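You operate a simulated robot arm through the tools that you are given. There is no shell and no other tool. Be economical: measure what you need, move in short steps, check, and stop when the job is done.

You are at the controls of a simulated two-armed robot. One attempt, no reset.

Task
Read the desk's 24 V supply on the hand meter.
Fine: key on first; hold the meter while its knob turns, to 200 V and then to OFF; red probe into probe rest one.
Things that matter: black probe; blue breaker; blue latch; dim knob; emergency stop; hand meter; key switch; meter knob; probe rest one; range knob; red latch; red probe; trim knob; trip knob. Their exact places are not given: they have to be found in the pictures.

It is judged by the outcome, as a careful person would: the job done as asked, and still so three seconds after it is handed in. It fails if anything else is knocked over, pushed out of place, dropped, spilled or broken.

Robot
Two 6-joint arms with two-finger parallel grippers on one trunk, on a base that drives. Base frame: it is fixed to the floor where the robot stands at the start and does not move with it; the origin is under the middle of the robot, x ahead of it, y to its left, z up. Units: mm, degrees, N and s.
The left shoulder is at the start at [60, 187, 1097], the right one opposite. With the tool pointing down near the work surface each hand reaches from about 100 to 600 mm from the robot's upright axis, wherever it stands, measured 20 degrees to its own side. Places, roughly: blue breaker [1000, -200, 500]; blue latch [1100, 600, 800]; dim knob [800, 100, 800]; emergency stop [1100, 500, 1000]; key switch [700, 0, 1000]; meter knob [500, 200, 800]; probe rest one [700, 200, 700]; range knob [1000, 400, 900]; red latch [900, 400, 800]; trim knob [1000, 500, 800]; trip knob [1000, 400, 900]; white breaker [900, -300, 500]; yellow breaker [1000, -200, 500]; yellow jack [800, 200, 700]. Payload 1.57 kg a hand.
The TCP of each hand is the grasp point between the finger pads, 30 mm short of the fingertips. In the tool frame z runs along the fingers and y along their closing line. The gripper opens to 110 mm. The fingers are 24 mm wide and 12 mm thick; the gripper's body (48 by 112 mm) begins 78 mm behind the TCP.
Orientation is that of the tool frame in the base frame, as [roll, pitch, yaw] about the fixed x, y, z axes, in that order (R = Rz(yaw) Ry(pitch) Rx(roll)). With the fingers straight down and closing along the base's y, the tool's x points along the base's -x, its y along +y and its z along -z.

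Tools
- The arms move only by the tool jog_arm. It takes "left_moves", "right_moves" or both (then of equal length, played together; a hand with none holds still); each is a list of rows, each a list of 3 entries, a list of its own where there are three numbers: the shift along the base's x, y, z in mm, then the turn, a rotation vector about the base's x, y, z in degrees, then the finger opening in mm, from 0 to 110. In form: [[[dx, dy, dz], [rx, ry, rz], jaw], ...]. A call has 1 to 8 rows; each row shifts and turns the commanded pose from where the row before left it. Each row takes 0.2 s and may step no farther than 50 mm and 8.6 degrees from the row before; otherwise, or with a gripper value out of range, the whole call is refused. A pose out of reach is approached as far as the arm can. The call stops where the force on the tool passes 80 N (or 10 N more than at its start, if that is more) or the arm is blocked; 0.2 s more then pass. The fingers move at their own pace (about 153 mm/s each) and stop on an object; they squeeze with about 43 N. The grip force told is the motor's: it shows also when the fingers shut on nothing. Time passes only in rows, and 0.2 s behind the last, so rows that do not move let the fingers close. It gives the time, the measured TCP pose, the force on the tool (base axes), the opening and the grip force at its end, in the units of the frame above (readings bear some noise), with the torque about the TCP (base axes, N m) and any sound that the robot's microphone picked up.
- Cameras (640 x 400 px; columns grow to the right, rows downward): "scene" is now at [12.4, 7.8, 1629.6]; the picture's right is [0.10, -0.99, 0.00], its down [-0.81, -0.08, -0.58] and it looks along [0.58, 0.06, -0.82] (base axes); focal length 293 px, centre (320, 200). "left" rides on the left gripper at [70, -16, -141] in its tool frame; the picture's right is [0.23, 0.97, 0.00], its down [-0.85, 0.20, -0.48] and it looks along [-0.47, 0.11, 0.88] (tool axes); focal length 222 px, centre (320, 200). "right" rides on the right gripper at [70, 16, -141] in its tool frame; the picture's right is [-0.23, 0.97, 0.00], its down [-0.86, -0.20, -0.48] and it looks along [-0.47, -0.11, 0.88] (tool axes); focal length 222 px, centre (320, 200).
- camera(camera): a new picture of that camera. It takes no simulated time.
- raise_lower(by): slides the trunk up (or, below 0, down) by that many mm; the arms and the scene camera ride with it, the base frame stays. It gives what a move gives, with no picture.
- roll_base(legs): drives the robot by 1 to 6 legs, each [ahead, left, turn to the left] in mm, mm and degrees, along the robot's own axes; the way and the turn of a leg run together, so that a leg with both is an arc; at most 1500 mm and 180 degrees a leg. The arms and the cameras ride along, it lands a little off, and it stops where it bumps. It gives what a move gives.
- aim_head(pan, tilt): turns the head with the scene camera to pan (to the left, within 86 degrees either way) and tilt (down, from -29 to 69), counted from straight ahead of the robot. It gives what a move gives.
- pixel_to_xyz(camera, pixels): there is no depth. For up to 12 entries [column, row, z] of the newest picture of that camera ("zoom" is the newest enlarged one), the place [x, y] in the base frame at which the ray of that pixel passes the height z, good to about 2 mm. It takes no simulated time.
- zoom(camera, box): a new picture of the part [left, top, right, bottom] of that camera's present view, enlarged. It takes no simulated time.
- close_job(): hands the job in; it is judged then, once.

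Keep the steps short. Do not move on a guess: measure, check each grasp and each placing, and mend mistakes. In all there are 80 turns and 62 pictures (those below and enlarged ones count). Leave the grippers open and the arms clear of the work at the hand-in unless told otherwise, and finish with a single line.

The tools are called after "Request:" as a command line: name --argument value ..., lists and objects as JSON in quotes. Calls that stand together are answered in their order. jog_arm: Moves the arms, as the interface text tells. Its arguments: {"type":"object","properties":{"left_moves":{"type":"array","items":{"type":"array"}},"right_moves":{"type":"array","items":{"type":"array"}}},"required":[]} The other tools are called the same way: raise_lower (by) slides the trunk up or down; roll_base (legs) drives the base; aim_head (pan, tilt) turns the head that bears the scene camera; camera (camera) takes a picture; pixel_to_xyz (camera, pixels) gives the place at which the rays of pixels pass given heights; zoom (camera, box) takes an enlarged picture of a part of a camera's view; close_job () hands the job in.

At the start:

```text
clock: 0.0
left_position: [446.4, 342.1, 1125.3]
left_tool_rot: [180.0, 0.0, -179.9]
left_contact_force: [-0.4, -0.4, -0.5]
left_torque: [-0.01, 0.0, 0.0]
left_width: 110.2
left_gripper_force: 0.1
right_position: [403.0, -55.6, 1194.6]
right_tool_rot: [-179.9, 0.0, 179.9]
right_contact_force: [0.2, 0.1, 0.4]
right_torque: [0.02, 0.03, 0.02]
right_width: 110.1
right_gripper_force: 0.0
trunk travel left (down, up): [-725.0, 265.0]
robot x, y, heading: [1.1, -1.2, 0.2]
head pan, tilt: [5.9, 54.6]
```

scene: 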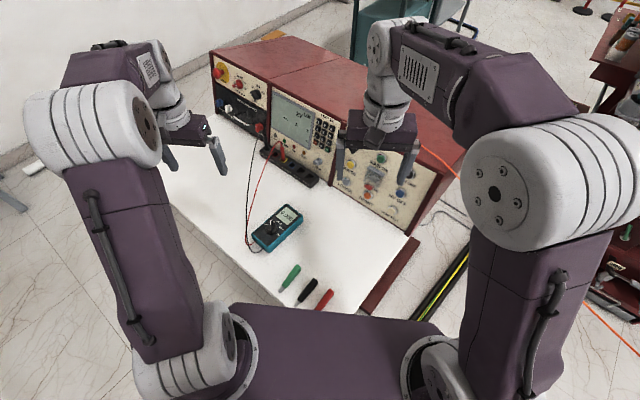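
right: 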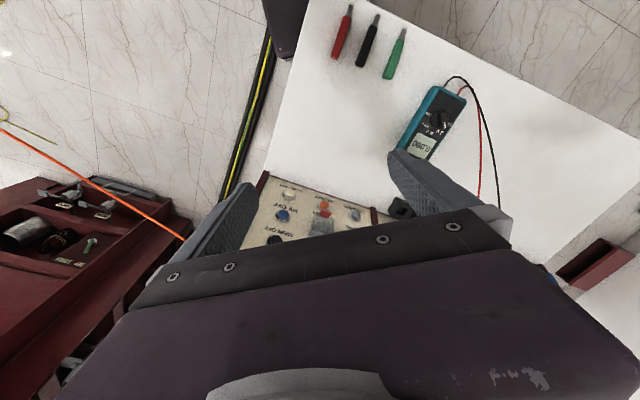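
left: 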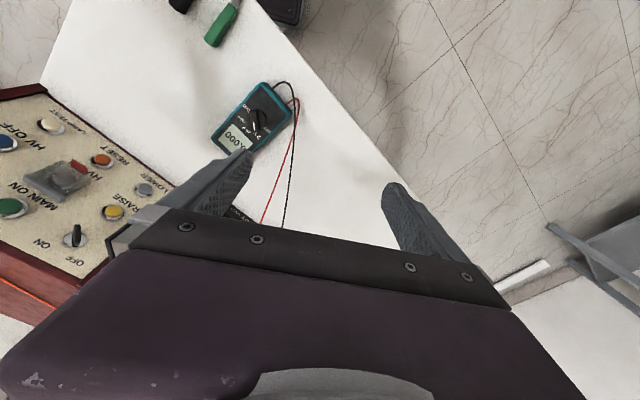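

I see the meter near scene pixel (277,228), the console behind it, and a rest block around (290,165). I'll enlarge both areas.

Request:
zoom --camera "scene" --box '[200, 60, 360, 160]'

Request:
zoom --camera "scene" --box '[220, 130, 380, 260]'

Request:
zoom --camera "scene" --box '[320, 120, 460, 240]'

```text
4.00 times, centred on (280, 110) of scene
```

zoom: 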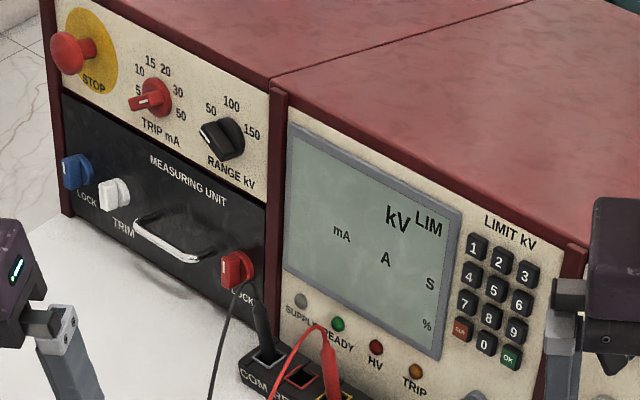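

```text
3.08 times, centred on (300, 195) of scene
```

zoom: 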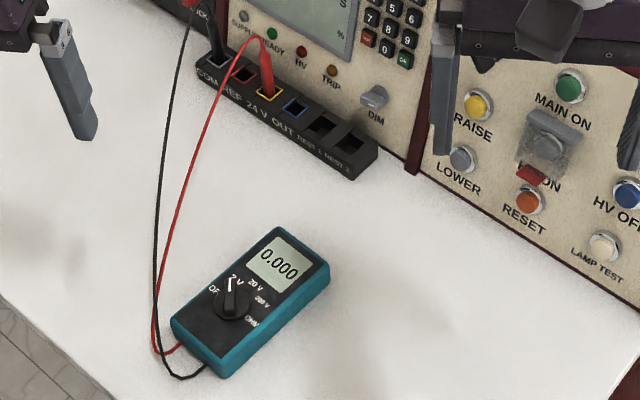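

```text
3.33 times, centred on (390, 180) of scene
```

zoom: 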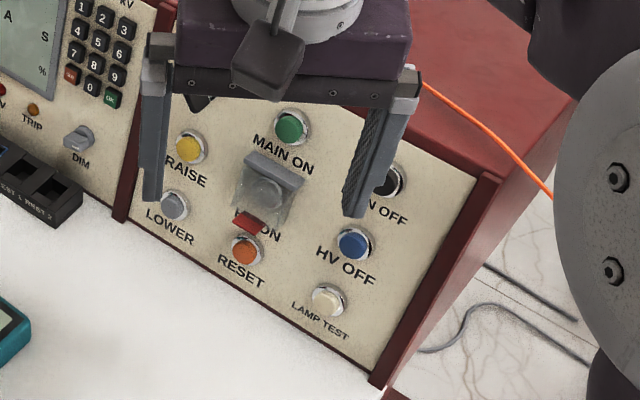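

The red probe seems to sit in the yellow 24 V jack, black in COM, with REST 1 and 2 at the right of the block. The right arm hides the key switch. I'll measure the panel's bottom line, the jacks and the meter, and move the right hand aside for a view.

Request:
pixel_to_xyz --camera "scene" --pixels '[[406.5, 235.5, 740], [329.4, 186.6, 740], [217, 113.8, 740], [273, 228, 775], [286.5, 158.5, 770], [321.5, 171, 770], [330, 176, 770], [300.5, 250.5, 740], [260, 240, 740]]'

Request:
jog_arm --right_moves '[[[-30, -40, 0], [0, 0, 0], 110], [[-30, -40, 0], [0, 0, 0], 110], [[-30, -40, 0], [0, 0, 0], 110], [[-30, -40, 0], [0, 0, 0], 110], [[-30, -40, 0], [0, 0, 0], 110]]'

Request:
camera --camera "scene"

```text
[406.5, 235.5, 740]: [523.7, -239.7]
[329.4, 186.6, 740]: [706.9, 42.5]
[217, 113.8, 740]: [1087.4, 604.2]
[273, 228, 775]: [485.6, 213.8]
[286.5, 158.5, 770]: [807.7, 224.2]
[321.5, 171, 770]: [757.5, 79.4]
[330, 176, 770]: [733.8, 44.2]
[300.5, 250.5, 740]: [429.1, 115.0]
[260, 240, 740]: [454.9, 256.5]
```

```text
clock: 1.2
left_position: [444.9, 342.5, 1125.4]
left_tool_rot: [-179.9, 0.2, 180.0]
left_contact_force: [0.4, -0.1, -0.3]
left_torque: [-0.01, -0.01, 0.01]
left_width: 110.1
left_gripper_force: 0.1
right_position: [250.3, -254.5, 1193.6]
right_tool_rot: [180.0, 0.0, -180.0]
right_contact_force: [0.0, 0.4, 0.1]
right_torque: [0.01, 0.0, 0.02]
right_width: 110.1
right_gripper_force: 0.3
trunk travel left (down, up): [-725.0, 265.0]
robot x, y, heading: [1.7, 0.6, -0.2]
head pan, tilt: [5.9, 54.6]
```

```text
55 pictures are left
```

scene: 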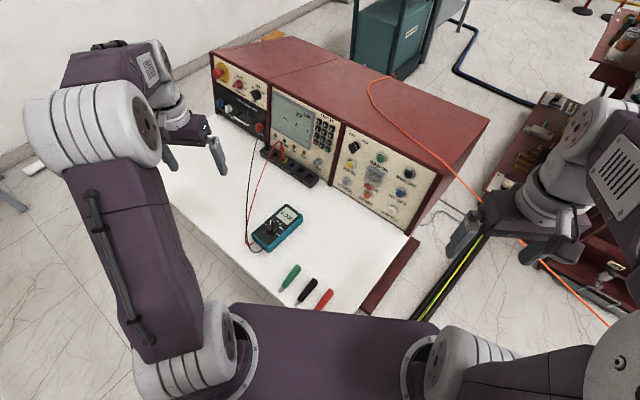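

Now the key switch is visible near (352,147). Enlarging that and the jack block.

Request:
zoom --camera "scene" --box '[330, 120, 410, 170]'

Request:
zoom --camera "scene" --box '[256, 140, 336, 190]'

Request:
zoom --camera "scene" --box '[236, 200, 316, 250]'

```text
8.00 times, centred on (370, 145) of scene
```

zoom: 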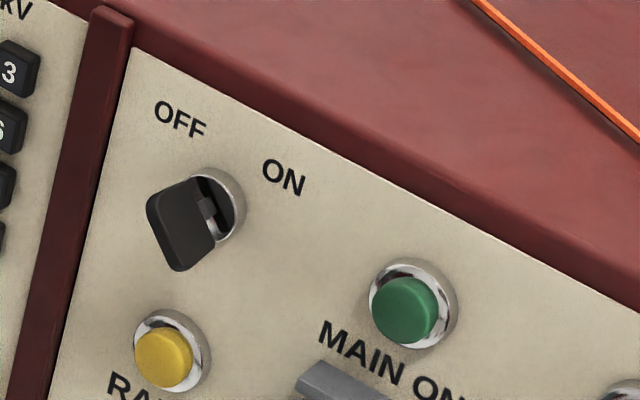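

```text
8.00 times, centred on (296, 165) of scene
```

zoom: 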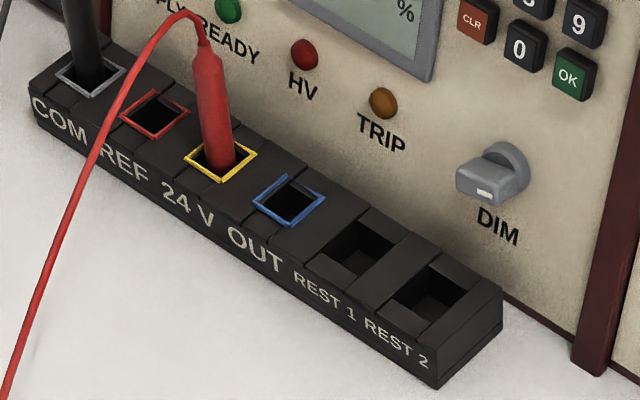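

```text
8.00 times, centred on (276, 225) of scene
```

zoom: 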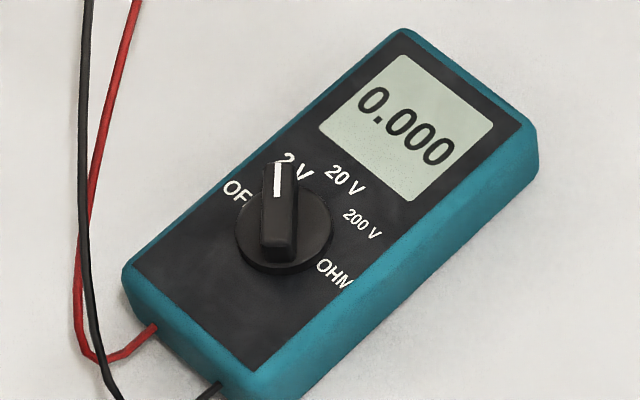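

The key points to OFF and must turn clockwise to ON. The meter knob is at 2 V; positions go clockwise OFF, 2 V, 20 V, 200 V, OHM. I'll measure key, knob, jack and meter corner rays.

Request:
pixel_to_xyz --camera "scene" --pixels '[[357.2, 145.6, 900], [357.2, 145.6, 950], [353.1, 148.1, 930], [341.5, 122.2, 1000], [386, 127.5, 1000], [489, 120, 1000], [314, 179, 770], [301, 166, 770], [331, 184, 770]]'

Request:
pixel_to_xyz --camera "zoom" --pixels '[[285, 265, 775], [408, 30, 775], [540, 130, 775], [125, 265, 775], [230, 370, 775], [277, 170, 795], [278, 245, 795], [540, 165, 742], [360, 250, 772], [223, 160, 772], [280, 205, 772], [432, 290, 772]]'

```text
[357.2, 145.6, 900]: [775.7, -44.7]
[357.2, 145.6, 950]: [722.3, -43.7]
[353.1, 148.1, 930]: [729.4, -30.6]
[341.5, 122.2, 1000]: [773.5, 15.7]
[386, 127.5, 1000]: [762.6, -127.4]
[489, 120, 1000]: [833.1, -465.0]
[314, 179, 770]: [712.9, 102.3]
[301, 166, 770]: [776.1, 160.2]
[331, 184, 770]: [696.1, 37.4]
```

```text
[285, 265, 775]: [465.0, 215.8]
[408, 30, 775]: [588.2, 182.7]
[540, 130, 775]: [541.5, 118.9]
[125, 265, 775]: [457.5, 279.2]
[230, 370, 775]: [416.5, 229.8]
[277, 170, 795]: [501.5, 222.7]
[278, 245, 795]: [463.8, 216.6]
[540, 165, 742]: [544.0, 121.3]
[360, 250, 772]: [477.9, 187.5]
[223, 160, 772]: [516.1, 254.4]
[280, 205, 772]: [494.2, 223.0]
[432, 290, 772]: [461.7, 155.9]
```

The panel faces about yaw 146° (normal (-0.83, 0.56)). I'll bring the left hand to point horizontally at the key from a standoff, starting with pitching the fingers forward.

Request:
jog_arm --left_moves '[[[0, -20, -10], [0, -8.2, 0], 110], [[0, -20, -10], [0, -8.2, 0], 110], [[0, -20, -10], [0, -8.2, 0], 110], [[0, -20, -10], [0, -8.2, 0], 110], [[0, -20, -10], [0, -8.2, 0], 110], [[0, -20, -10], [0, -8.2, 0], 110], [[0, -20, -10], [0, -8.2, 0], 110], [[0, -20, -10], [0, -8.2, 0], 110]]'

Request:
jog_arm --left_moves '[[[0, -15, -10], [0, -8.2, 0], 110], [[0, -15, -10], [0, -8.2, 0], 110], [[0, -15, -10], [0, -8.0, 0], 110], [[0, -15, -5], [0, 0, -8.4], 110], [[0, -15, -5], [0, 0, -8.4], 110], [[0, -15, -5], [0, 0, -8.4], 110], [[0, -15, 0], [0, 0, -8.5], 110]]'

Request:
camera --camera "left"

Request:
camera --camera "scene"

```text
clock: 3.0
left_position: [487.8, 206.1, 1084.1]
left_tool_rot: [-172.5, 60.1, -176.0]
left_contact_force: [-0.2, 0.0, 0.7]
left_torque: [0.01, 0.05, -0.03]
left_width: 110.2
left_gripper_force: 0.1
left hand out of reach, approached as far as the arm can: row 5, 7, 8
right_position: [252.2, -253.4, 1193.5]
right_tool_rot: [180.0, 0.0, -179.9]
right_contact_force: [-0.5, -0.1, 0.1]
right_torque: [-0.05, 0.0, 0.02]
right_width: 109.9
right_gripper_force: 0.2
trunk travel left (down, up): [-725.0, 265.0]
robot x, y, heading: [1.5, -0.1, -0.1]
head pan, tilt: [5.9, 54.6]
```

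```text
clock: 4.6
left_position: [516.0, 148.9, 1138.1]
left_tool_rot: [-135.8, 80.9, -174.3]
left_contact_force: [0.2, 0.1, -0.4]
left_torque: [0.0, -0.01, -0.01]
left_width: 110.4
left_gripper_force: 0.1
left hand out of reach, approached as far as the arm can: row 1, 2, 3
right_position: [253.5, -253.4, 1193.4]
right_tool_rot: [-179.9, 0.0, -180.0]
right_contact_force: [-0.7, -0.8, 0.0]
right_torque: [0.01, 0.0, -0.02]
right_width: 110.0
right_gripper_force: 0.1
trunk travel left (down, up): [-725.0, 265.0]
robot x, y, heading: [-1.5, 1.1, -0.1]
head pan, tilt: [5.9, 54.6]
```

```text
51 pictures are left
```

left: 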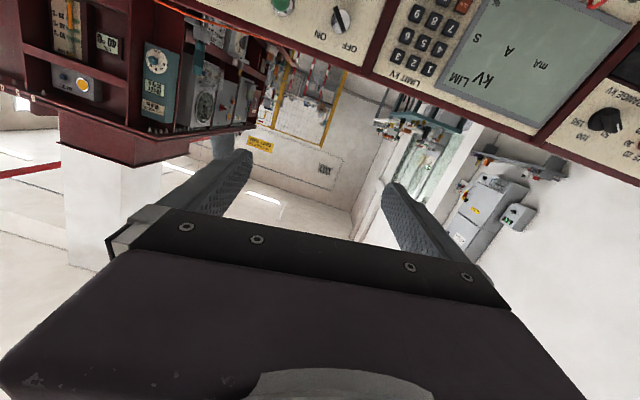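

```text
50 pictures are left
```

scene: 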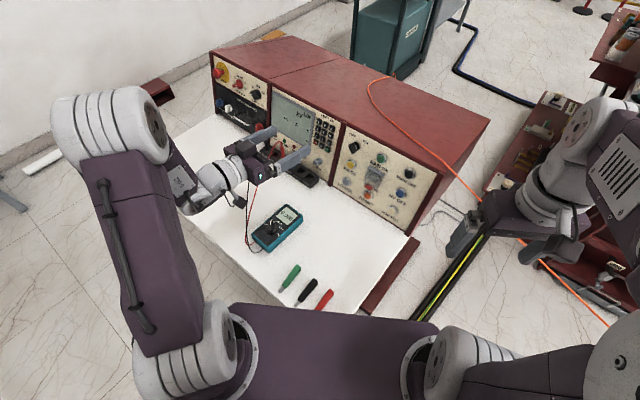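

The hand is nearly level, pointing at heading about -39°, but the key is at the top edge of the view (i.e. lower than the hand; the view is upside down). I'll lower and shift it, trimming the orientation.

Request:
jog_arm --left_moves '[[[0, -15, -25], [0, 0, 0], 110], [[0, -15, -25], [0, 0, 0], 110], [[0, -15, -25], [0, 0, 0], 110], [[0, -15, -25], [0, 0, 0], 110], [[0, -15, -25], [0, 0, 0], 110]]'

Request:
camera --camera "left"

```text
clock: 5.8
left_position: [549.2, 78.7, 1028.6]
left_tool_rot: [-135.3, 80.5, -173.7]
left_contact_force: [0.3, 0.2, -0.2]
left_torque: [0.01, -0.01, 0.03]
left_width: 110.0
left_gripper_force: 0.2
left hand out of reach, approached as far as the arm can: row 3, 4, 5
right_position: [252.8, -253.8, 1193.3]
right_tool_rot: [179.9, 0.0, -180.0]
right_contact_force: [-0.2, 0.0, 0.5]
right_torque: [0.0, 0.0, 0.02]
right_width: 110.2
right_gripper_force: 0.1
trunk travel left (down, up): [-725.0, 265.0]
robot x, y, heading: [6.5, -1.0, -0.1]
head pan, tilt: [5.9, 54.6]
```

```text
49 pictures are left
```

left: 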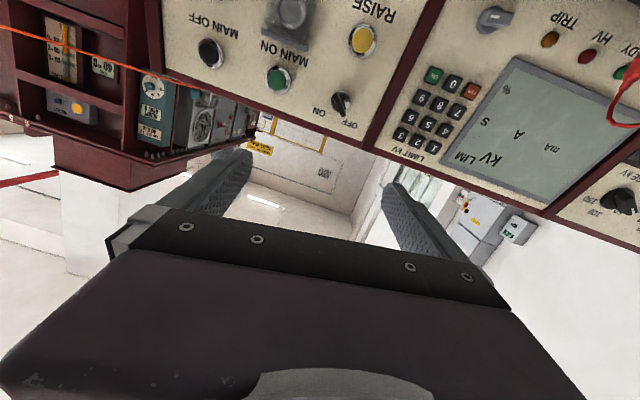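

Key visible at (340,103) in the left view. I'll triangulate its height with rays from this camera, and enlarge it.

Request:
zoom --camera "left" --box '[300, 70, 380, 120]'

Request:
pixel_to_xyz --camera "left" --pixels '[[341, 103, 930], [341, 103, 950], [341, 103, 970], [341, 103, 990], [341, 103, 1010], [278, 80, 930], [278, 80, 970], [363, 40, 930], [363, 40, 900], [385, 125, 970], [385, 125, 1040]]'

```text
8.00 times, centred on (340, 95) of left
```

zoom: 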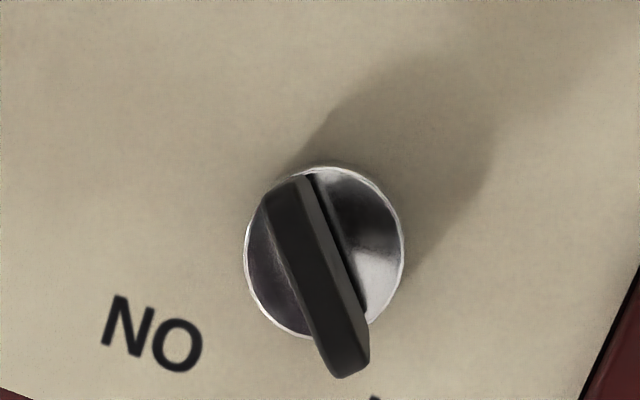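

```text
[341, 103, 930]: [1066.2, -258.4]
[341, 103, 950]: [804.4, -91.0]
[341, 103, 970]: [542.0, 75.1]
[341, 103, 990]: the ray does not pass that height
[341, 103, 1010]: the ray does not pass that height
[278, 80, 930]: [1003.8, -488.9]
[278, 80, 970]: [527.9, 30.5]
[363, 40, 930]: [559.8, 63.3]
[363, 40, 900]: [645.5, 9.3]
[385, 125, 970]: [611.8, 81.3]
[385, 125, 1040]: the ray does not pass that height
```

Combining both cameras: key lock at about (715,-42,957), and the panel leans back roughly 13°. The bow is tilted 45° left (OFF); ON is 45° right. I'll align the hand with the panel normal, roll it -40°, narrow the jaws to 60 and go to a standoff.

Request:
jog_arm --left_moves '[[[10, -8.5, -7], [4.5, 4.7, 5.0], 60], [[10, -8.5, -7], [-6.48, 4.32, 1.8], 60], [[10, -8.5, -7], [-6.48, 4.32, 1.8], 60], [[10, -8.5, -7], [-6.48, 4.32, 1.8], 60], [[10, -8.5, -7], [-6.48, 4.32, 1.8], 60], [[10, -8.5, -7], [-6.48, 4.32, 1.8], 60]]'

Request:
camera --camera "left"

Request:
camera --camera "scene"

```text
clock: 7.2
left_position: [608.2, 28.7, 988.2]
left_tool_rot: [-108.1, 42.8, -136.0]
left_contact_force: [0.2, -0.6, -0.2]
left_torque: [0.0, 0.02, -0.03]
left_width: 60.1
left_gripper_force: 0.1
right_position: [251.7, -254.0, 1193.8]
right_tool_rot: [180.0, 0.0, -180.0]
right_contact_force: [-0.6, 0.4, 0.0]
right_torque: [0.0, -0.02, -0.01]
right_width: 109.7
right_gripper_force: 0.1
trunk travel left (down, up): [-725.0, 265.0]
robot x, y, heading: [-0.1, 1.6, 0.1]
head pan, tilt: [5.9, 54.6]
```

```text
47 pictures are left
```

left: 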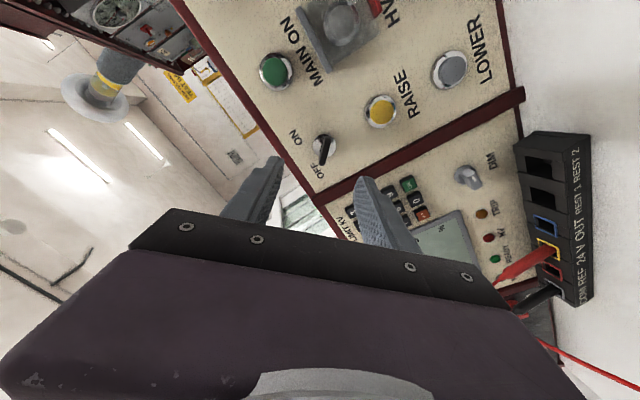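

```text
46 pictures are left
```

scene: 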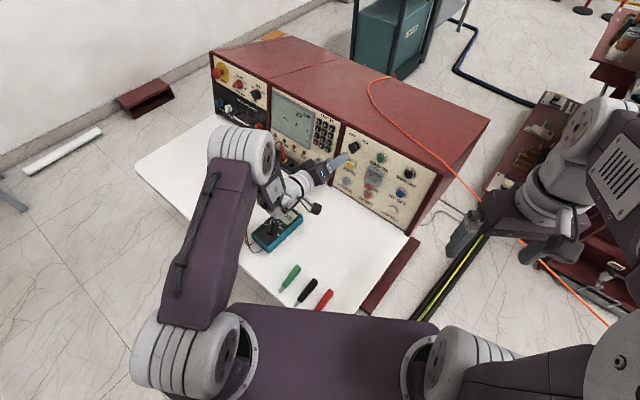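

The hand is lined up; the tool axis should meet the panel at left pixel (319.5,145), with the key at about (322,148). Enlarging to check centring and bow angle.

Request:
zoom --camera "left" --box '[280, 120, 360, 170]'

Request:
pixel_to_xyz --camera "left" --pixels '[[322, 148, 970], [322, 148, 960], [322, 148, 950], [322, 148, 940], [322, 148, 930]]'

```text
8.00 times, centred on (320, 145) of left
```

zoom: 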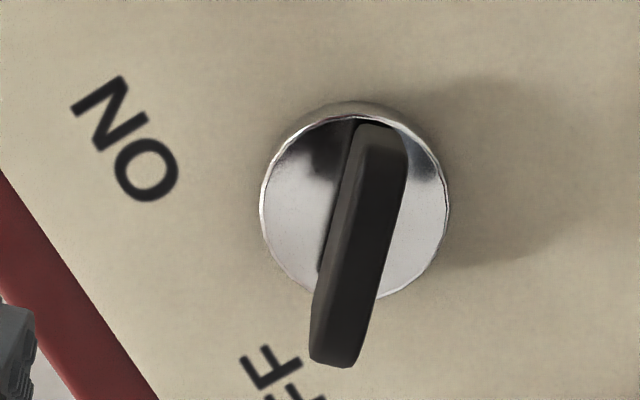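

```text
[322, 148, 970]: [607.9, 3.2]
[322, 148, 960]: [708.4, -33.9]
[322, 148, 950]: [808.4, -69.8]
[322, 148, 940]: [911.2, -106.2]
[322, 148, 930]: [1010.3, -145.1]
```

The bow is about 6 mm off along the closing line and within a few degrees in angle. I'll shift that and advance 50 mm, then look again.

Request:
jog_arm --left_moves '[[[21, -11.5, -7.8], [0, 0, 0], 60], [[21, -11.5, -7.8], [0, 0, 0], 60]]'

Request:
zoom --camera "left" --box '[240, 80, 400, 180]'

Request:
zoom --camera "scene" --box '[310, 120, 390, 170]'

```text
clock: 7.8
left_position: [651.2, 6.5, 971.0]
left_tool_rot: [-108.1, 43.0, -136.2]
left_contact_force: [0.4, 0.6, -1.4]
left_torque: [-0.02, -0.06, -0.01]
left_width: 60.1
left_gripper_force: 0.1
right_position: [253.4, -253.8, 1193.5]
right_tool_rot: [179.9, 0.1, 179.9]
right_contact_force: [0.3, -0.2, -0.7]
right_torque: [0.02, 0.0, 0.01]
right_width: 109.8
right_gripper_force: 0.0
trunk travel left (down, up): [-725.0, 265.0]
robot x, y, heading: [0.9, -1.9, 0.2]
head pan, tilt: [5.9, 54.6]
```

```text
4.00 times, centred on (320, 130) of left
```

zoom: 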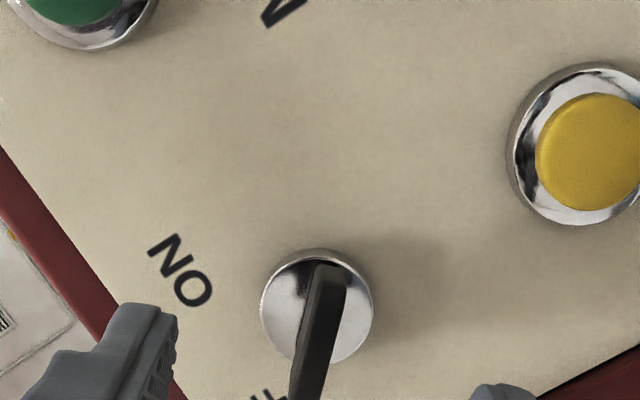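

```text
8.00 times, centred on (350, 145) of scene
```

zoom: 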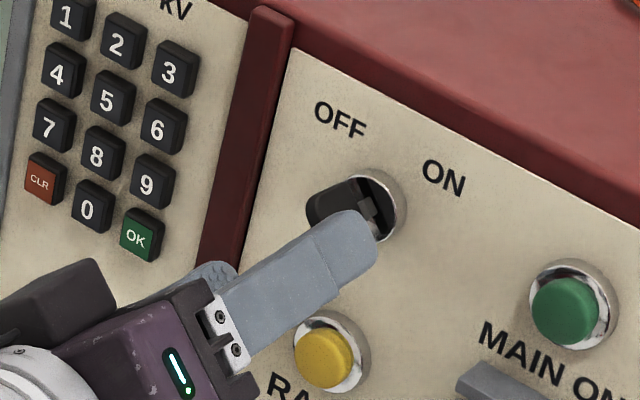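

Centred to within 1–2 mm; about 80–85 mm remain from TCP to the panel. Advancing 38 mm more and closing on the bow.

Request:
jog_arm --left_moves '[[[15.4, -10.2, -4.3], [0, 0, 0], 60], [[15.4, -10.2, -4.3], [0, 0, 0], 60]]'

Request:
zoom --camera "left" --box '[240, 100, 400, 200]'

Request:
zoom --camera "scene" --box '[310, 120, 390, 170]'

```text
clock: 8.4
left_position: [680.8, -14.7, 963.3]
left_tool_rot: [-108.1, 43.1, -136.2]
left_contact_force: [0.0, -0.2, -0.5]
left_torque: [0.03, 0.02, -0.01]
left_width: 60.1
left_gripper_force: 0.1
right_position: [252.9, -254.7, 1194.5]
right_tool_rot: [-179.9, 0.0, 179.9]
right_contact_force: [-1.0, 0.7, 0.1]
right_torque: [-0.02, 0.0, 0.01]
right_width: 109.9
right_gripper_force: 0.1
trunk travel left (down, up): [-725.0, 265.0]
robot x, y, heading: [3.0, 2.7, -0.2]
head pan, tilt: [5.9, 54.6]
```

```text
4.00 times, centred on (320, 150) of left
```

zoom: 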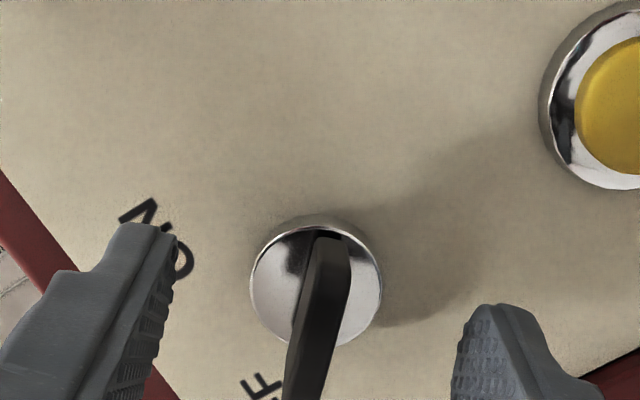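

```text
8.00 times, centred on (350, 145) of scene
```

zoom: 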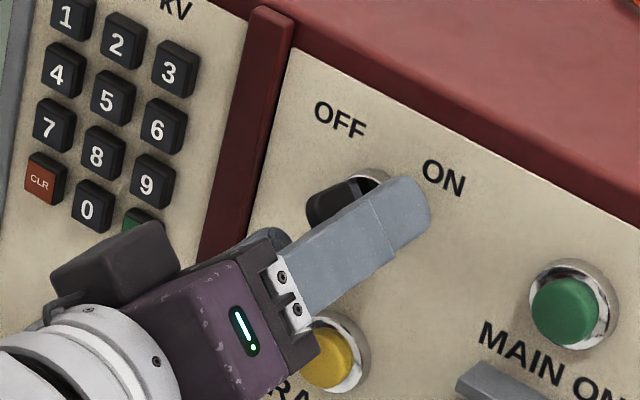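

The fingertips are about 13 mm from the panel, straddling the bow. Closing.

Request:
jog_arm --left_moves '[[[0, 0, 0], [0, 0, 0], 20], [[0, 0, 0], [0, 0, 0], 0], [[0, 0, 0], [0, 0, 0], 0]]'

Request:
zoom --camera "left" --box '[240, 100, 400, 200]'

```text
clock: 9.2
left_position: [680.2, -15.5, 963.5]
left_tool_rot: [-108.1, 43.0, -136.3]
left_contact_force: [-1.8, -0.7, 1.8]
left_torque: [0.46, 0.22, -0.14]
left_width: 6.8
left_gripper_force: 26.5
right_position: [252.5, -253.4, 1194.8]
right_tool_rot: [179.9, 0.0, 179.9]
right_contact_force: [0.5, 0.4, -1.1]
right_torque: [0.01, 0.0, 0.03]
right_width: 110.0
right_gripper_force: 0.1
trunk travel left (down, up): [-725.0, 265.0]
robot x, y, heading: [1.4, 4.4, -0.2]
head pan, tilt: [5.9, 54.6]
```

```text
4.00 times, centred on (320, 150) of left
```

zoom: 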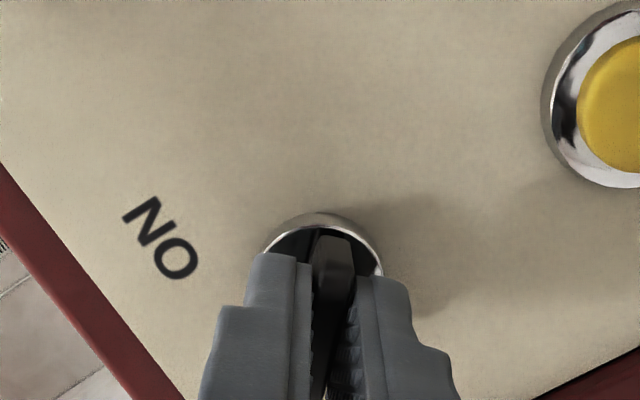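

The bow is gripped (6.8 mm, 26 N). Turning clockwise about the key axis.

Request:
jog_arm --left_moves '[[[0, 0, 0], [6.5, -4.3, -1.82], 0], [[0, 0, 0], [6.5, -4.3, -1.82], 0], [[0, 0, 0], [6.5, -4.3, -1.82], 0], [[0, 0, 0], [6.5, -4.3, -1.82], 0], [[0, 0, 0], [6.5, -4.3, -1.82], 0], [[0, 0, 0], [6.5, -4.3, -1.82], 0], [[0, 0, 0], [6.5, -4.3, -1.82], 0]]'

Request:
zoom --camera "left" --box '[240, 100, 400, 200]'

```text
clock: 10.8
left_position: [687.8, -18.7, 965.0]
left_tool_rot: [143.1, 72.5, 107.3]
left_contact_force: [-38.0, -18.7, -12.3]
left_torque: [-0.1, 0.31, -0.74]
left_width: 7.4
left_gripper_force: 27.5
left hand out of reach, approached as far as the arm can: row 7
right_position: [242.3, -257.5, 1194.3]
right_tool_rot: [179.9, 0.4, 180.0]
right_contact_force: [0.0, -0.9, 0.0]
right_torque: [0.05, -0.01, -0.01]
right_width: 110.0
right_gripper_force: 0.0
trunk travel left (down, up): [-725.0, 265.0]
robot x, y, heading: [-0.4, -1.2, -0.2]
head pan, tilt: [5.9, 54.6]
```

```text
4.00 times, centred on (320, 150) of left
```

zoom: 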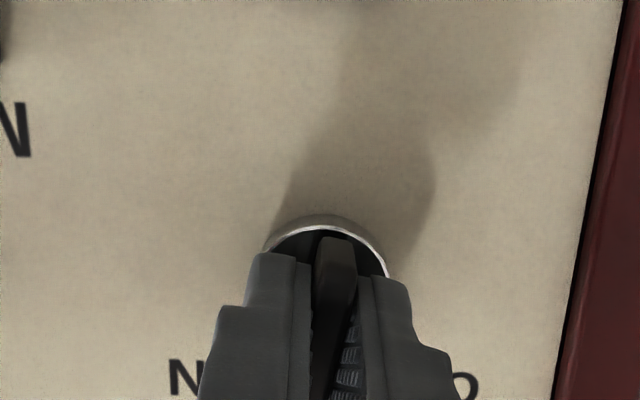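

The key turned about 56° with the grip, but the arm hit a folded-reach limit. I'll open the jaws, then back the whole base straight away from the panel so the arm can work more stretched out.

Request:
jog_arm --left_moves '[[[0, 0, 0], [0, 0, 0], 70], [[0, 0, 0], [0, 0, 0], 70]]'

Request:
roll_base --legs '[[-83, 55, 0]]'

Request:
camera --camera "left"

Request:
camera --camera "scene"

```text
clock: 11.4
left_position: [696.6, -11.3, 967.6]
left_tool_rot: [142.6, 73.3, 107.6]
left_contact_force: [-0.3, 0.3, -0.8]
left_torque: [0.02, 0.05, 0.04]
left_width: 69.9
left_gripper_force: 0.0
right_position: [250.4, -254.5, 1193.3]
right_tool_rot: [179.9, 0.1, -180.0]
right_contact_force: [-0.1, -0.1, 0.1]
right_torque: [0.05, -0.05, 0.02]
right_width: 110.1
right_gripper_force: 0.1
trunk travel left (down, up): [-725.0, 265.0]
robot x, y, heading: [4.1, -2.6, -0.0]
head pan, tilt: [5.9, 54.6]
```

```text
clock: 12.6
left_position: [616.0, 45.0, 964.5]
left_tool_rot: [143.5, 73.3, 108.3]
left_contact_force: [-0.9, 0.1, 0.0]
left_torque: [0.0, 0.0, 0.01]
left_width: 70.4
left_gripper_force: 0.2
right_position: [171.2, -198.6, 1193.6]
right_tool_rot: [180.0, -0.1, -179.9]
right_contact_force: [-0.2, 0.0, 0.0]
right_torque: [-0.02, -0.02, 0.03]
right_width: 110.0
right_gripper_force: 0.0
trunk travel left (down, up): [-725.0, 265.0]
robot x, y, heading: [-82.2, 54.6, -0.0]
head pan, tilt: [5.9, 54.6]
```

```text
38 pictures are left
```

left: 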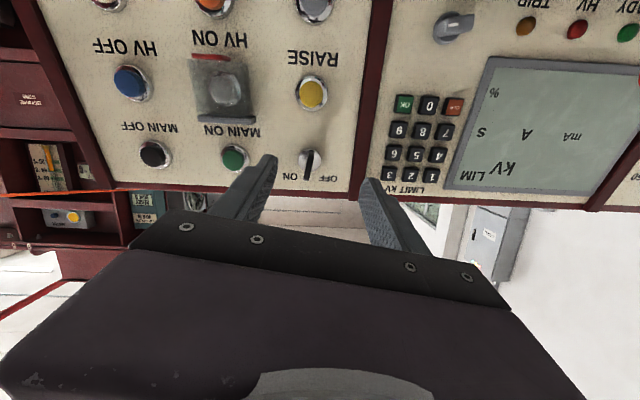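

```text
37 pictures are left
```

scene: 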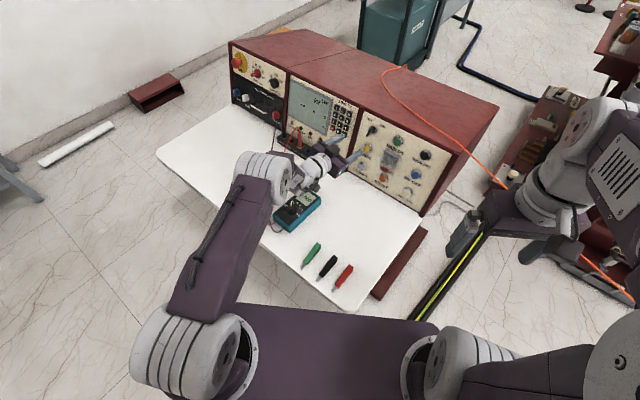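

The bow is now just right of vertical. I'll move to a standoff on the key axis and try the remaining roll in free air to see whether it's now reachable.

Request:
jog_arm --left_moves '[[[12, -16, 5], [0, 0, 0], 60], [[12, -16, 5], [0, 0, 0], 60], [[0, 0, 0], [6.5, -4.3, -1.82], 60], [[0, 0, 0], [6.5, -4.3, -1.82], 60], [[0, 0, 0], [6.5, -4.3, -1.82], 60], [[0, 0, 0], [6.5, -4.3, -1.82], 60]]'

Request:
zoom --camera "left" --box '[240, 80, 400, 180]'

```text
clock: 13.9
left_position: [677.3, 12.9, 972.4]
left_tool_rot: [109.7, 46.0, 70.6]
left_contact_force: [0.6, -1.1, 0.1]
left_torque: [-0.04, 0.0, 0.0]
left_width: 60.3
left_gripper_force: 0.1
left hand out of reach, approached as far as the arm can: row 3, 4, 5, 6
right_position: [169.9, -197.9, 1193.3]
right_tool_rot: [180.0, 0.1, -179.9]
right_contact_force: [-0.4, 0.0, 0.6]
right_torque: [0.02, -0.03, 0.0]
right_width: 109.9
right_gripper_force: 0.1
trunk travel left (down, up): [-725.0, 265.0]
robot x, y, heading: [-80.7, 54.7, 0.2]
head pan, tilt: [5.9, 54.6]
```

```text
4.00 times, centred on (320, 130) of left
```

zoom: 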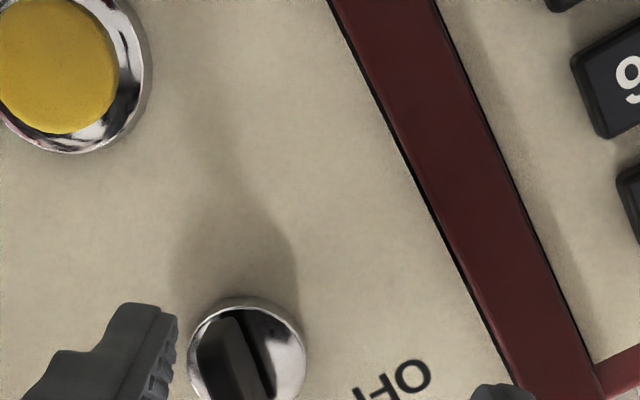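

Roll +42° worked only by sliding 37 mm outward, so the arm needs to be more stretched. Backing the base another 80 mm, then re-aiming on the key axis.

Request:
roll_base --legs '[[-80, 0, 0]]'

Request:
jog_arm --left_moves '[[[15, 0, 0], [0, 0, 0], 60], [[15, 0, 0], [0, 0, 0], 60], [[13, 0, 2], [0, 0, 0], 60]]'

```text
clock: 15.0
left_position: [596.5, 11.9, 970.2]
left_tool_rot: [109.8, 46.2, 70.9]
left_contact_force: [0.5, 0.2, 0.9]
left_torque: [0.01, -0.05, -0.02]
left_width: 60.0
left_gripper_force: 0.1
right_position: [92.1, -198.8, 1194.2]
right_tool_rot: [180.0, -0.1, -179.9]
right_contact_force: [-0.6, 0.3, -0.5]
right_torque: [-0.02, 0.01, -0.01]
right_width: 109.8
right_gripper_force: 0.0
trunk travel left (down, up): [-725.0, 265.0]
robot x, y, heading: [-163.8, 56.3, 0.3]
head pan, tilt: [5.9, 54.6]
```

```text
clock: 15.8
left_position: [596.0, 12.4, 972.2]
left_tool_rot: [109.6, 46.0, 70.7]
left_contact_force: [-0.8, -1.0, 0.4]
left_torque: [0.0, 0.03, -0.01]
left_width: 60.3
left_gripper_force: 0.0
left hand out of reach, approached as far as the arm can: row 1, 2, 3
right_position: [89.1, -197.4, 1195.1]
right_tool_rot: [180.0, 0.0, -179.8]
right_contact_force: [-0.3, 0.7, 0.1]
right_torque: [0.03, 0.03, 0.0]
right_width: 109.9
right_gripper_force: 0.2
trunk travel left (down, up): [-725.0, 265.0]
robot x, y, heading: [-162.1, 55.1, 0.0]
head pan, tilt: [5.9, 54.6]
```

Blocked both ways there: it's a wrist limit from pointing the hand far to the robot's right. Better to turn the robot to face the panel squarely. First I roll the hand back in free air and check the desk edges for driving.

Request:
jog_arm --left_moves '[[[0, 0, 0], [-6.5, 4.3, 1.82], 60], [[0, 0, 0], [-6.5, 4.3, 1.82], 60], [[0, 0, 0], [-6.5, 4.3, 1.82], 60], [[0, 0, 0], [-6.5, 4.3, 1.82], 60], [[0, 0, 0], [-6.5, 4.3, 1.82], 60]]'

Request:
camera --camera "scene"

```text
clock: 17.0
left_position: [596.2, 12.8, 971.7]
left_tool_rot: [171.6, 76.6, 137.2]
left_contact_force: [0.5, 0.1, 0.1]
left_torque: [0.02, 0.02, 0.01]
left_width: 60.0
left_gripper_force: 0.1
right_position: [90.4, -197.0, 1193.8]
right_tool_rot: [-180.0, 0.0, -179.9]
right_contact_force: [0.4, 0.1, -0.3]
right_torque: [-0.01, 0.01, -0.02]
right_width: 110.0
right_gripper_force: 0.1
trunk travel left (down, up): [-725.0, 265.0]
robot x, y, heading: [-161.3, 59.3, 0.1]
head pan, tilt: [5.9, 54.6]
```

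```text
35 pictures are left
```

scene: 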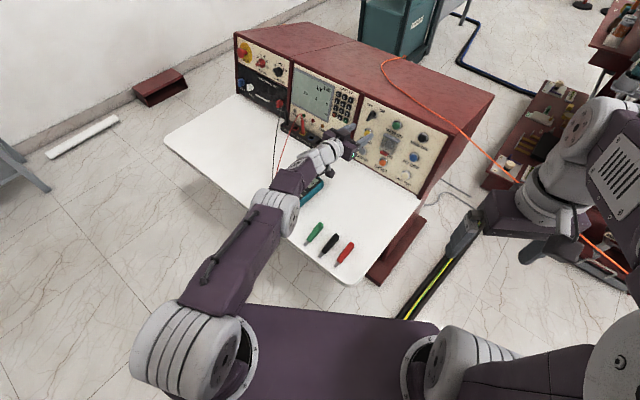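

The arm is nearly straight here. Now measuring the desk's front edge before driving.

Request:
pixel_to_xyz --camera "scene" --pixels '[[355, 285, 740], [165, 140, 740], [262, 215, 740], [314, 233, 745], [345, 253, 745]]'

Request:
roll_base --legs '[[-50, 250, 0], [0, 0, -34]]'

Request:
camera --camera "scene"

```text
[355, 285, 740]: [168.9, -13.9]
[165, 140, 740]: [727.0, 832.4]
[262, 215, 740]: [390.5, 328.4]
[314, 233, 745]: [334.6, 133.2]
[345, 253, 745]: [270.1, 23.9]
```

```text
clock: 20.5
left_position: [392.5, -156.4, 971.1]
left_tool_rot: [171.1, 76.5, 102.8]
left_contact_force: [0.8, -0.7, 0.7]
left_torque: [0.01, -0.04, 0.03]
left_width: 59.9
left_gripper_force: 0.1
right_position: [-145.0, -49.3, 1193.5]
right_tool_rot: [179.9, 0.0, 146.0]
right_contact_force: [-0.2, -0.3, -0.1]
right_torque: [0.01, -0.05, 0.01]
right_width: 110.3
right_gripper_force: 0.1
trunk travel left (down, up): [-725.0, 265.0]
robot x, y, heading: [-212.5, 301.8, -34.0]
head pan, tilt: [5.9, 54.6]
```

```text
34 pictures are left
```

scene: 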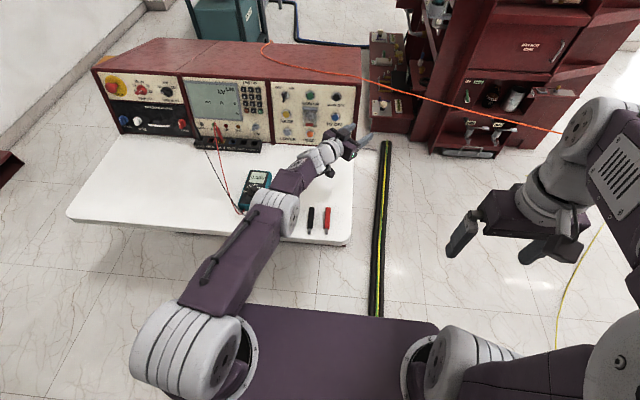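

Now facing the panel. I'll swing the left hand back to heading -34° and to a more central place in front of the robot.

Request:
jog_arm --left_moves '[[[-13, 36, 0], [0, 0, 4.25], 60], [[-13, 36, 0], [0, 0, 4.25], 60], [[-13, 36, 0], [0, 0, 4.25], 60], [[-13, 36, 0], [0, 0, 4.25], 60], [[-13, 36, 0], [0, 0, 4.25], 60], [[-13, 36, 0], [0, 0, 4.25], 60], [[-13, 36, 0], [0, 0, 4.25], 60], [[-13, 36, 0], [0, 0, 4.25], 60]]'

```text
clock: 22.3
left_position: [458.0, 143.4, 1013.3]
left_tool_rot: [-166.2, 75.3, 156.7]
left_contact_force: [-0.2, 0.8, 0.4]
left_torque: [-0.02, -0.03, 0.0]
left_width: 60.2
left_gripper_force: 0.0
left hand out of reach, approached as far as the arm can: row 3, 4, 5, 6, 7, 8
right_position: [-146.2, -47.1, 1193.8]
right_tool_rot: [-180.0, -0.1, 146.0]
right_contact_force: [-0.4, -0.7, 0.0]
right_torque: [-0.01, -0.03, 0.0]
right_width: 109.7
right_gripper_force: 0.0
trunk travel left (down, up): [-725.0, 265.0]
robot x, y, heading: [-212.8, 302.5, -34.1]
head pan, tilt: [5.9, 54.6]
```

The horizontal hand sits naturally ~645 mm ahead of the robot. So I drive the base forward 190 mm to bring the hand near the key, then trim the orientation and look.

Request:
roll_base --legs '[[180, -8, 0]]'

Request:
jog_arm --left_moves '[[[4, -3, -16], [0, -1.5, 3.6], 60], [[4, -3, -16], [6.5, -4.3, -1.82], 60]]'

Request:
camera --camera "left"

```text
clock: 23.8
left_position: [601.9, 36.0, 1014.7]
left_tool_rot: [-166.5, 75.4, 156.5]
left_contact_force: [0.4, -0.6, -0.2]
left_torque: [-0.02, 0.0, 0.01]
left_width: 60.0
left_gripper_force: 0.1
right_position: [-2.3, -154.0, 1194.6]
right_tool_rot: [-179.9, 0.1, 146.1]
right_contact_force: [0.0, 0.1, 0.2]
right_torque: [-0.03, 0.02, 0.03]
right_width: 110.1
right_gripper_force: 0.0
trunk travel left (down, up): [-725.0, 265.0]
robot x, y, heading: [-65.1, 195.2, -34.1]
head pan, tilt: [5.9, 54.6]
```

```text
clock: 24.4
left_position: [612.2, 44.6, 1005.7]
left_tool_rot: [-166.3, 75.9, 157.8]
left_contact_force: [-0.4, 0.1, 1.1]
left_torque: [-0.04, 0.0, 0.01]
left_width: 60.2
left_gripper_force: 0.1
left hand out of reach, approached as far as the arm can: row 1, 2
right_position: [-2.3, -155.0, 1193.7]
right_tool_rot: [180.0, -0.1, 146.0]
right_contact_force: [-0.1, 0.4, -0.6]
right_torque: [0.01, 0.01, 0.0]
right_width: 109.9
right_gripper_force: 0.0
trunk travel left (down, up): [-725.0, 265.0]
robot x, y, heading: [-70.0, 201.6, -34.0]
head pan, tilt: [5.9, 54.6]
```

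```text
33 pictures are left
```

left: 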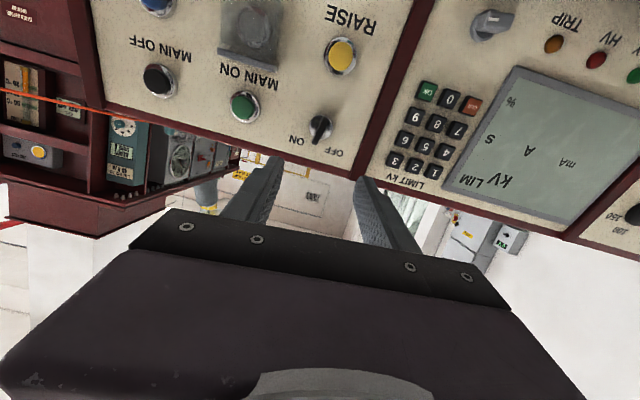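

The limit looks like wrist bend: shoulder high, forearm sloping down, hand level. Lowering the trunk should flatten the forearm. I back off 60 mm first for clearance, then lower 150 mm and raise the hand back.

Request:
roll_base --legs '[[-60, 0, 0]]'

Request:
raise_lower --by -150

Request:
jog_arm --left_moves '[[[0, 0, 25], [0, 0, 0], 60], [[0, 0, 25], [0, 0, 0], 60], [[0, 0, 25], [0, 0, 0], 60], [[0, 0, 25], [0, 0, 0], 60], [[0, 0, 20], [0, -1.5, 3.6], 60]]'

Request:
camera --camera "scene"

```text
clock: 25.4
left_position: [565.4, 76.7, 1005.6]
left_tool_rot: [-166.3, 75.8, 157.9]
left_contact_force: [0.9, -0.6, 0.2]
left_torque: [0.02, 0.0, 0.01]
left_width: 59.8
left_gripper_force: 0.1
right_position: [-48.2, -122.9, 1192.7]
right_tool_rot: [180.0, -0.2, 146.0]
right_contact_force: [0.4, 0.1, 0.4]
right_torque: [0.04, 0.03, -0.01]
right_width: 110.1
right_gripper_force: 0.1
trunk travel left (down, up): [-725.0, 265.0]
robot x, y, heading: [-121.3, 232.6, -34.0]
head pan, tilt: [5.9, 54.6]
```

```text
clock: 27.1
left_position: [564.2, 78.2, 855.9]
left_tool_rot: [-166.2, 75.8, 158.0]
left_contact_force: [-0.1, 0.3, 0.0]
left_torque: [-0.02, 0.04, -0.01]
left_width: 60.0
left_gripper_force: 0.0
right_position: [-51.7, -121.3, 1044.3]
right_tool_rot: [179.9, 0.0, 146.1]
right_contact_force: [0.3, 0.7, -0.1]
right_torque: [0.01, 0.0, 0.0]
right_width: 109.7
right_gripper_force: 0.0
trunk travel left (down, up): [-575.0, 415.0]
robot x, y, heading: [-119.4, 227.1, -33.8]
head pan, tilt: [5.9, 54.6]
```

```text
clock: 28.3
left_position: [570.8, 95.1, 976.6]
left_tool_rot: [-167.9, 77.0, 159.1]
left_contact_force: [-0.1, 0.4, 0.4]
left_torque: [-0.03, 0.01, -0.01]
left_width: 60.1
left_gripper_force: 0.1
left hand out of reach, approached as far as the arm can: row 5
right_position: [-51.1, -121.8, 1044.4]
right_tool_rot: [180.0, 0.1, 146.1]
right_contact_force: [0.0, -0.2, -0.6]
right_torque: [0.01, 0.02, -0.03]
right_width: 109.9
right_gripper_force: 0.0
trunk travel left (down, up): [-575.0, 415.0]
robot x, y, heading: [-119.9, 229.8, -34.0]
head pan, tilt: [5.9, 54.6]
```

```text
32 pictures are left
```

scene: 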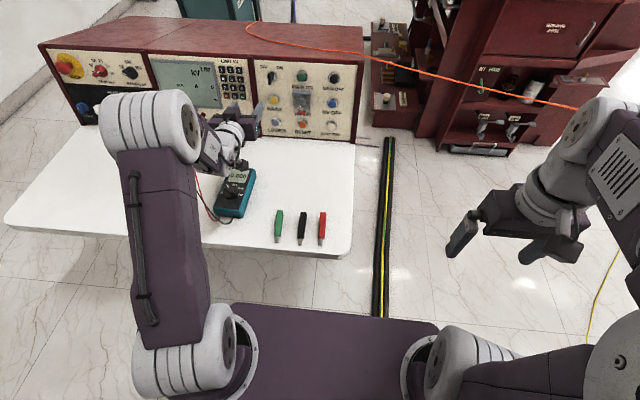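

Upward motion is free now; the remaining limit is the steep forearm. I back the base 100 mm and extend the arm toward the key instead, trimming orientation as it flattens.

Request:
roll_base --legs '[[-110, 0, 0]]'

Request:
jog_arm --left_moves '[[[20, -18, 0], [0, 0, 0], 60], [[20, -18, 0], [0, 0, 0], 60], [[20, -18, 0], [0, 0, 0], 60], [[20, -18, 0], [0, 0, 0], 60], [[20, -18, 0], [0, 0, 0], 60], [[20, -18, 0], [0, 0, 0], 60], [[0, 0, 0], [6.5, -4.3, -1.82], 60], [[0, 0, 0], [3, -2, -0.9], 60]]'

Request:
camera --camera "left"

```text
clock: 29.5
left_position: [479.0, 156.4, 977.8]
left_tool_rot: [-167.9, 77.2, 159.1]
left_contact_force: [0.2, -0.4, 0.4]
left_torque: [0.01, -0.01, 0.05]
left_width: 60.0
left_gripper_force: 0.1
right_position: [-142.8, -59.7, 1043.5]
right_tool_rot: [-180.0, 0.0, 146.1]
right_contact_force: [0.1, 0.4, 0.6]
right_torque: [0.0, -0.03, 0.01]
right_width: 110.0
right_gripper_force: 0.0
trunk travel left (down, up): [-575.0, 415.0]
robot x, y, heading: [-209.9, 292.5, -33.9]
head pan, tilt: [5.9, 54.6]
```

```text
clock: 31.3
left_position: [599.9, 47.6, 975.4]
left_tool_rot: [145.1, 74.5, 110.6]
left_contact_force: [-0.4, -0.1, -1.0]
left_torque: [0.02, 0.01, 0.02]
left_width: 59.9
left_gripper_force: 0.1
right_position: [-142.9, -60.6, 1043.3]
right_tool_rot: [-179.9, 0.0, 146.1]
right_contact_force: [0.3, 0.0, -0.1]
right_torque: [-0.03, -0.02, 0.01]
right_width: 110.2
right_gripper_force: 0.0
trunk travel left (down, up): [-575.0, 415.0]
robot x, y, heading: [-213.4, 290.7, -34.1]
head pan, tilt: [5.9, 54.6]
```

```text
31 pictures are left
```

left: 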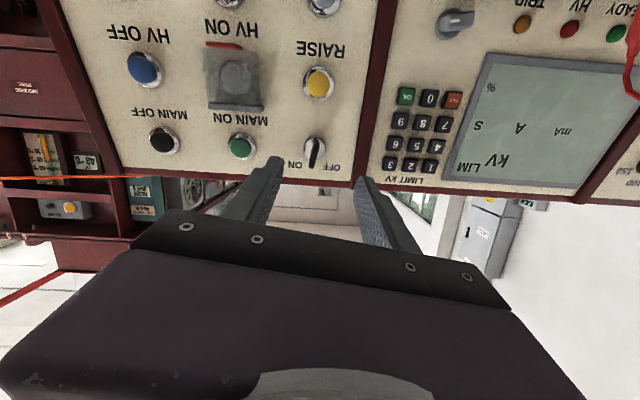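

No limit now, hand at roll +9° matching the bow, and image and memory agree the key is 102 mm ahead, 8 mm right and 11 mm up. I move to 40 mm short of the grasp, then test rolling to +45° and back.

Request:
jog_arm --left_moves '[[[24, -20.5, -1.5], [0, 0, 0], 60], [[24, -20.5, -1.5], [0, 0, 0], 60], [[0, 0, 0], [6.5, -4.3, -1.8], 60], [[0, 0, 0], [6.5, -4.3, -1.8], 60], [[0, 0, 0], [6.5, -4.3, -1.8], 60], [[0, 0, 0], [6.5, -4.3, -1.8], 60], [[0, 0, 0], [6.5, -4.3, -1.8], 60]]'

Request:
jog_arm --left_moves '[[[0, 0, 0], [-6.5, 4.3, 1.8], 60], [[0, 0, 0], [-6.5, 4.3, 1.8], 60], [[0, 0, 0], [-6.5, 4.3, 1.8], 60], [[0, 0, 0], [-6.5, 4.3, 1.8], 60], [[0, 0, 0], [-6.5, 4.3, 1.8], 60]]'

Request:
zoom --camera "left" --box '[240, 100, 400, 200]'

```text
clock: 32.9
left_position: [617.6, 33.4, 975.9]
left_tool_rot: [106.8, 39.9, 67.1]
left_contact_force: [0.8, 0.1, -1.0]
left_torque: [0.02, 0.05, -0.02]
left_width: 59.8
left_gripper_force: 0.0
left hand out of reach, approached as far as the arm can: row 1, 2
right_position: [-142.6, -60.8, 1044.0]
right_tool_rot: [-179.9, 0.0, 146.1]
right_contact_force: [0.2, -0.4, 0.6]
right_torque: [-0.04, -0.02, 0.01]
right_width: 110.2
right_gripper_force: 0.0
trunk travel left (down, up): [-575.0, 415.0]
robot x, y, heading: [-214.0, 294.4, -34.0]
head pan, tilt: [5.9, 54.6]
```

```text
clock: 34.1
left_position: [615.5, 34.8, 975.7]
left_tool_rot: [145.8, 74.8, 111.5]
left_contact_force: [0.2, -0.8, 0.2]
left_torque: [-0.02, -0.01, -0.01]
left_width: 59.9
left_gripper_force: 0.1
right_position: [-142.5, -59.6, 1043.4]
right_tool_rot: [180.0, -0.1, 146.1]
right_contact_force: [0.1, -0.2, -0.4]
right_torque: [-0.01, -0.02, 0.0]
right_width: 110.1
right_gripper_force: 0.2
trunk travel left (down, up): [-575.0, 415.0]
robot x, y, heading: [-207.9, 292.2, -34.1]
head pan, tilt: [5.9, 54.6]
```

```text
4.00 times, centred on (320, 150) of left
```

zoom: 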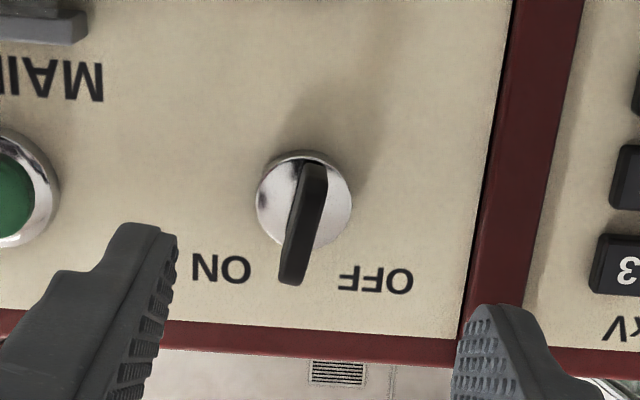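

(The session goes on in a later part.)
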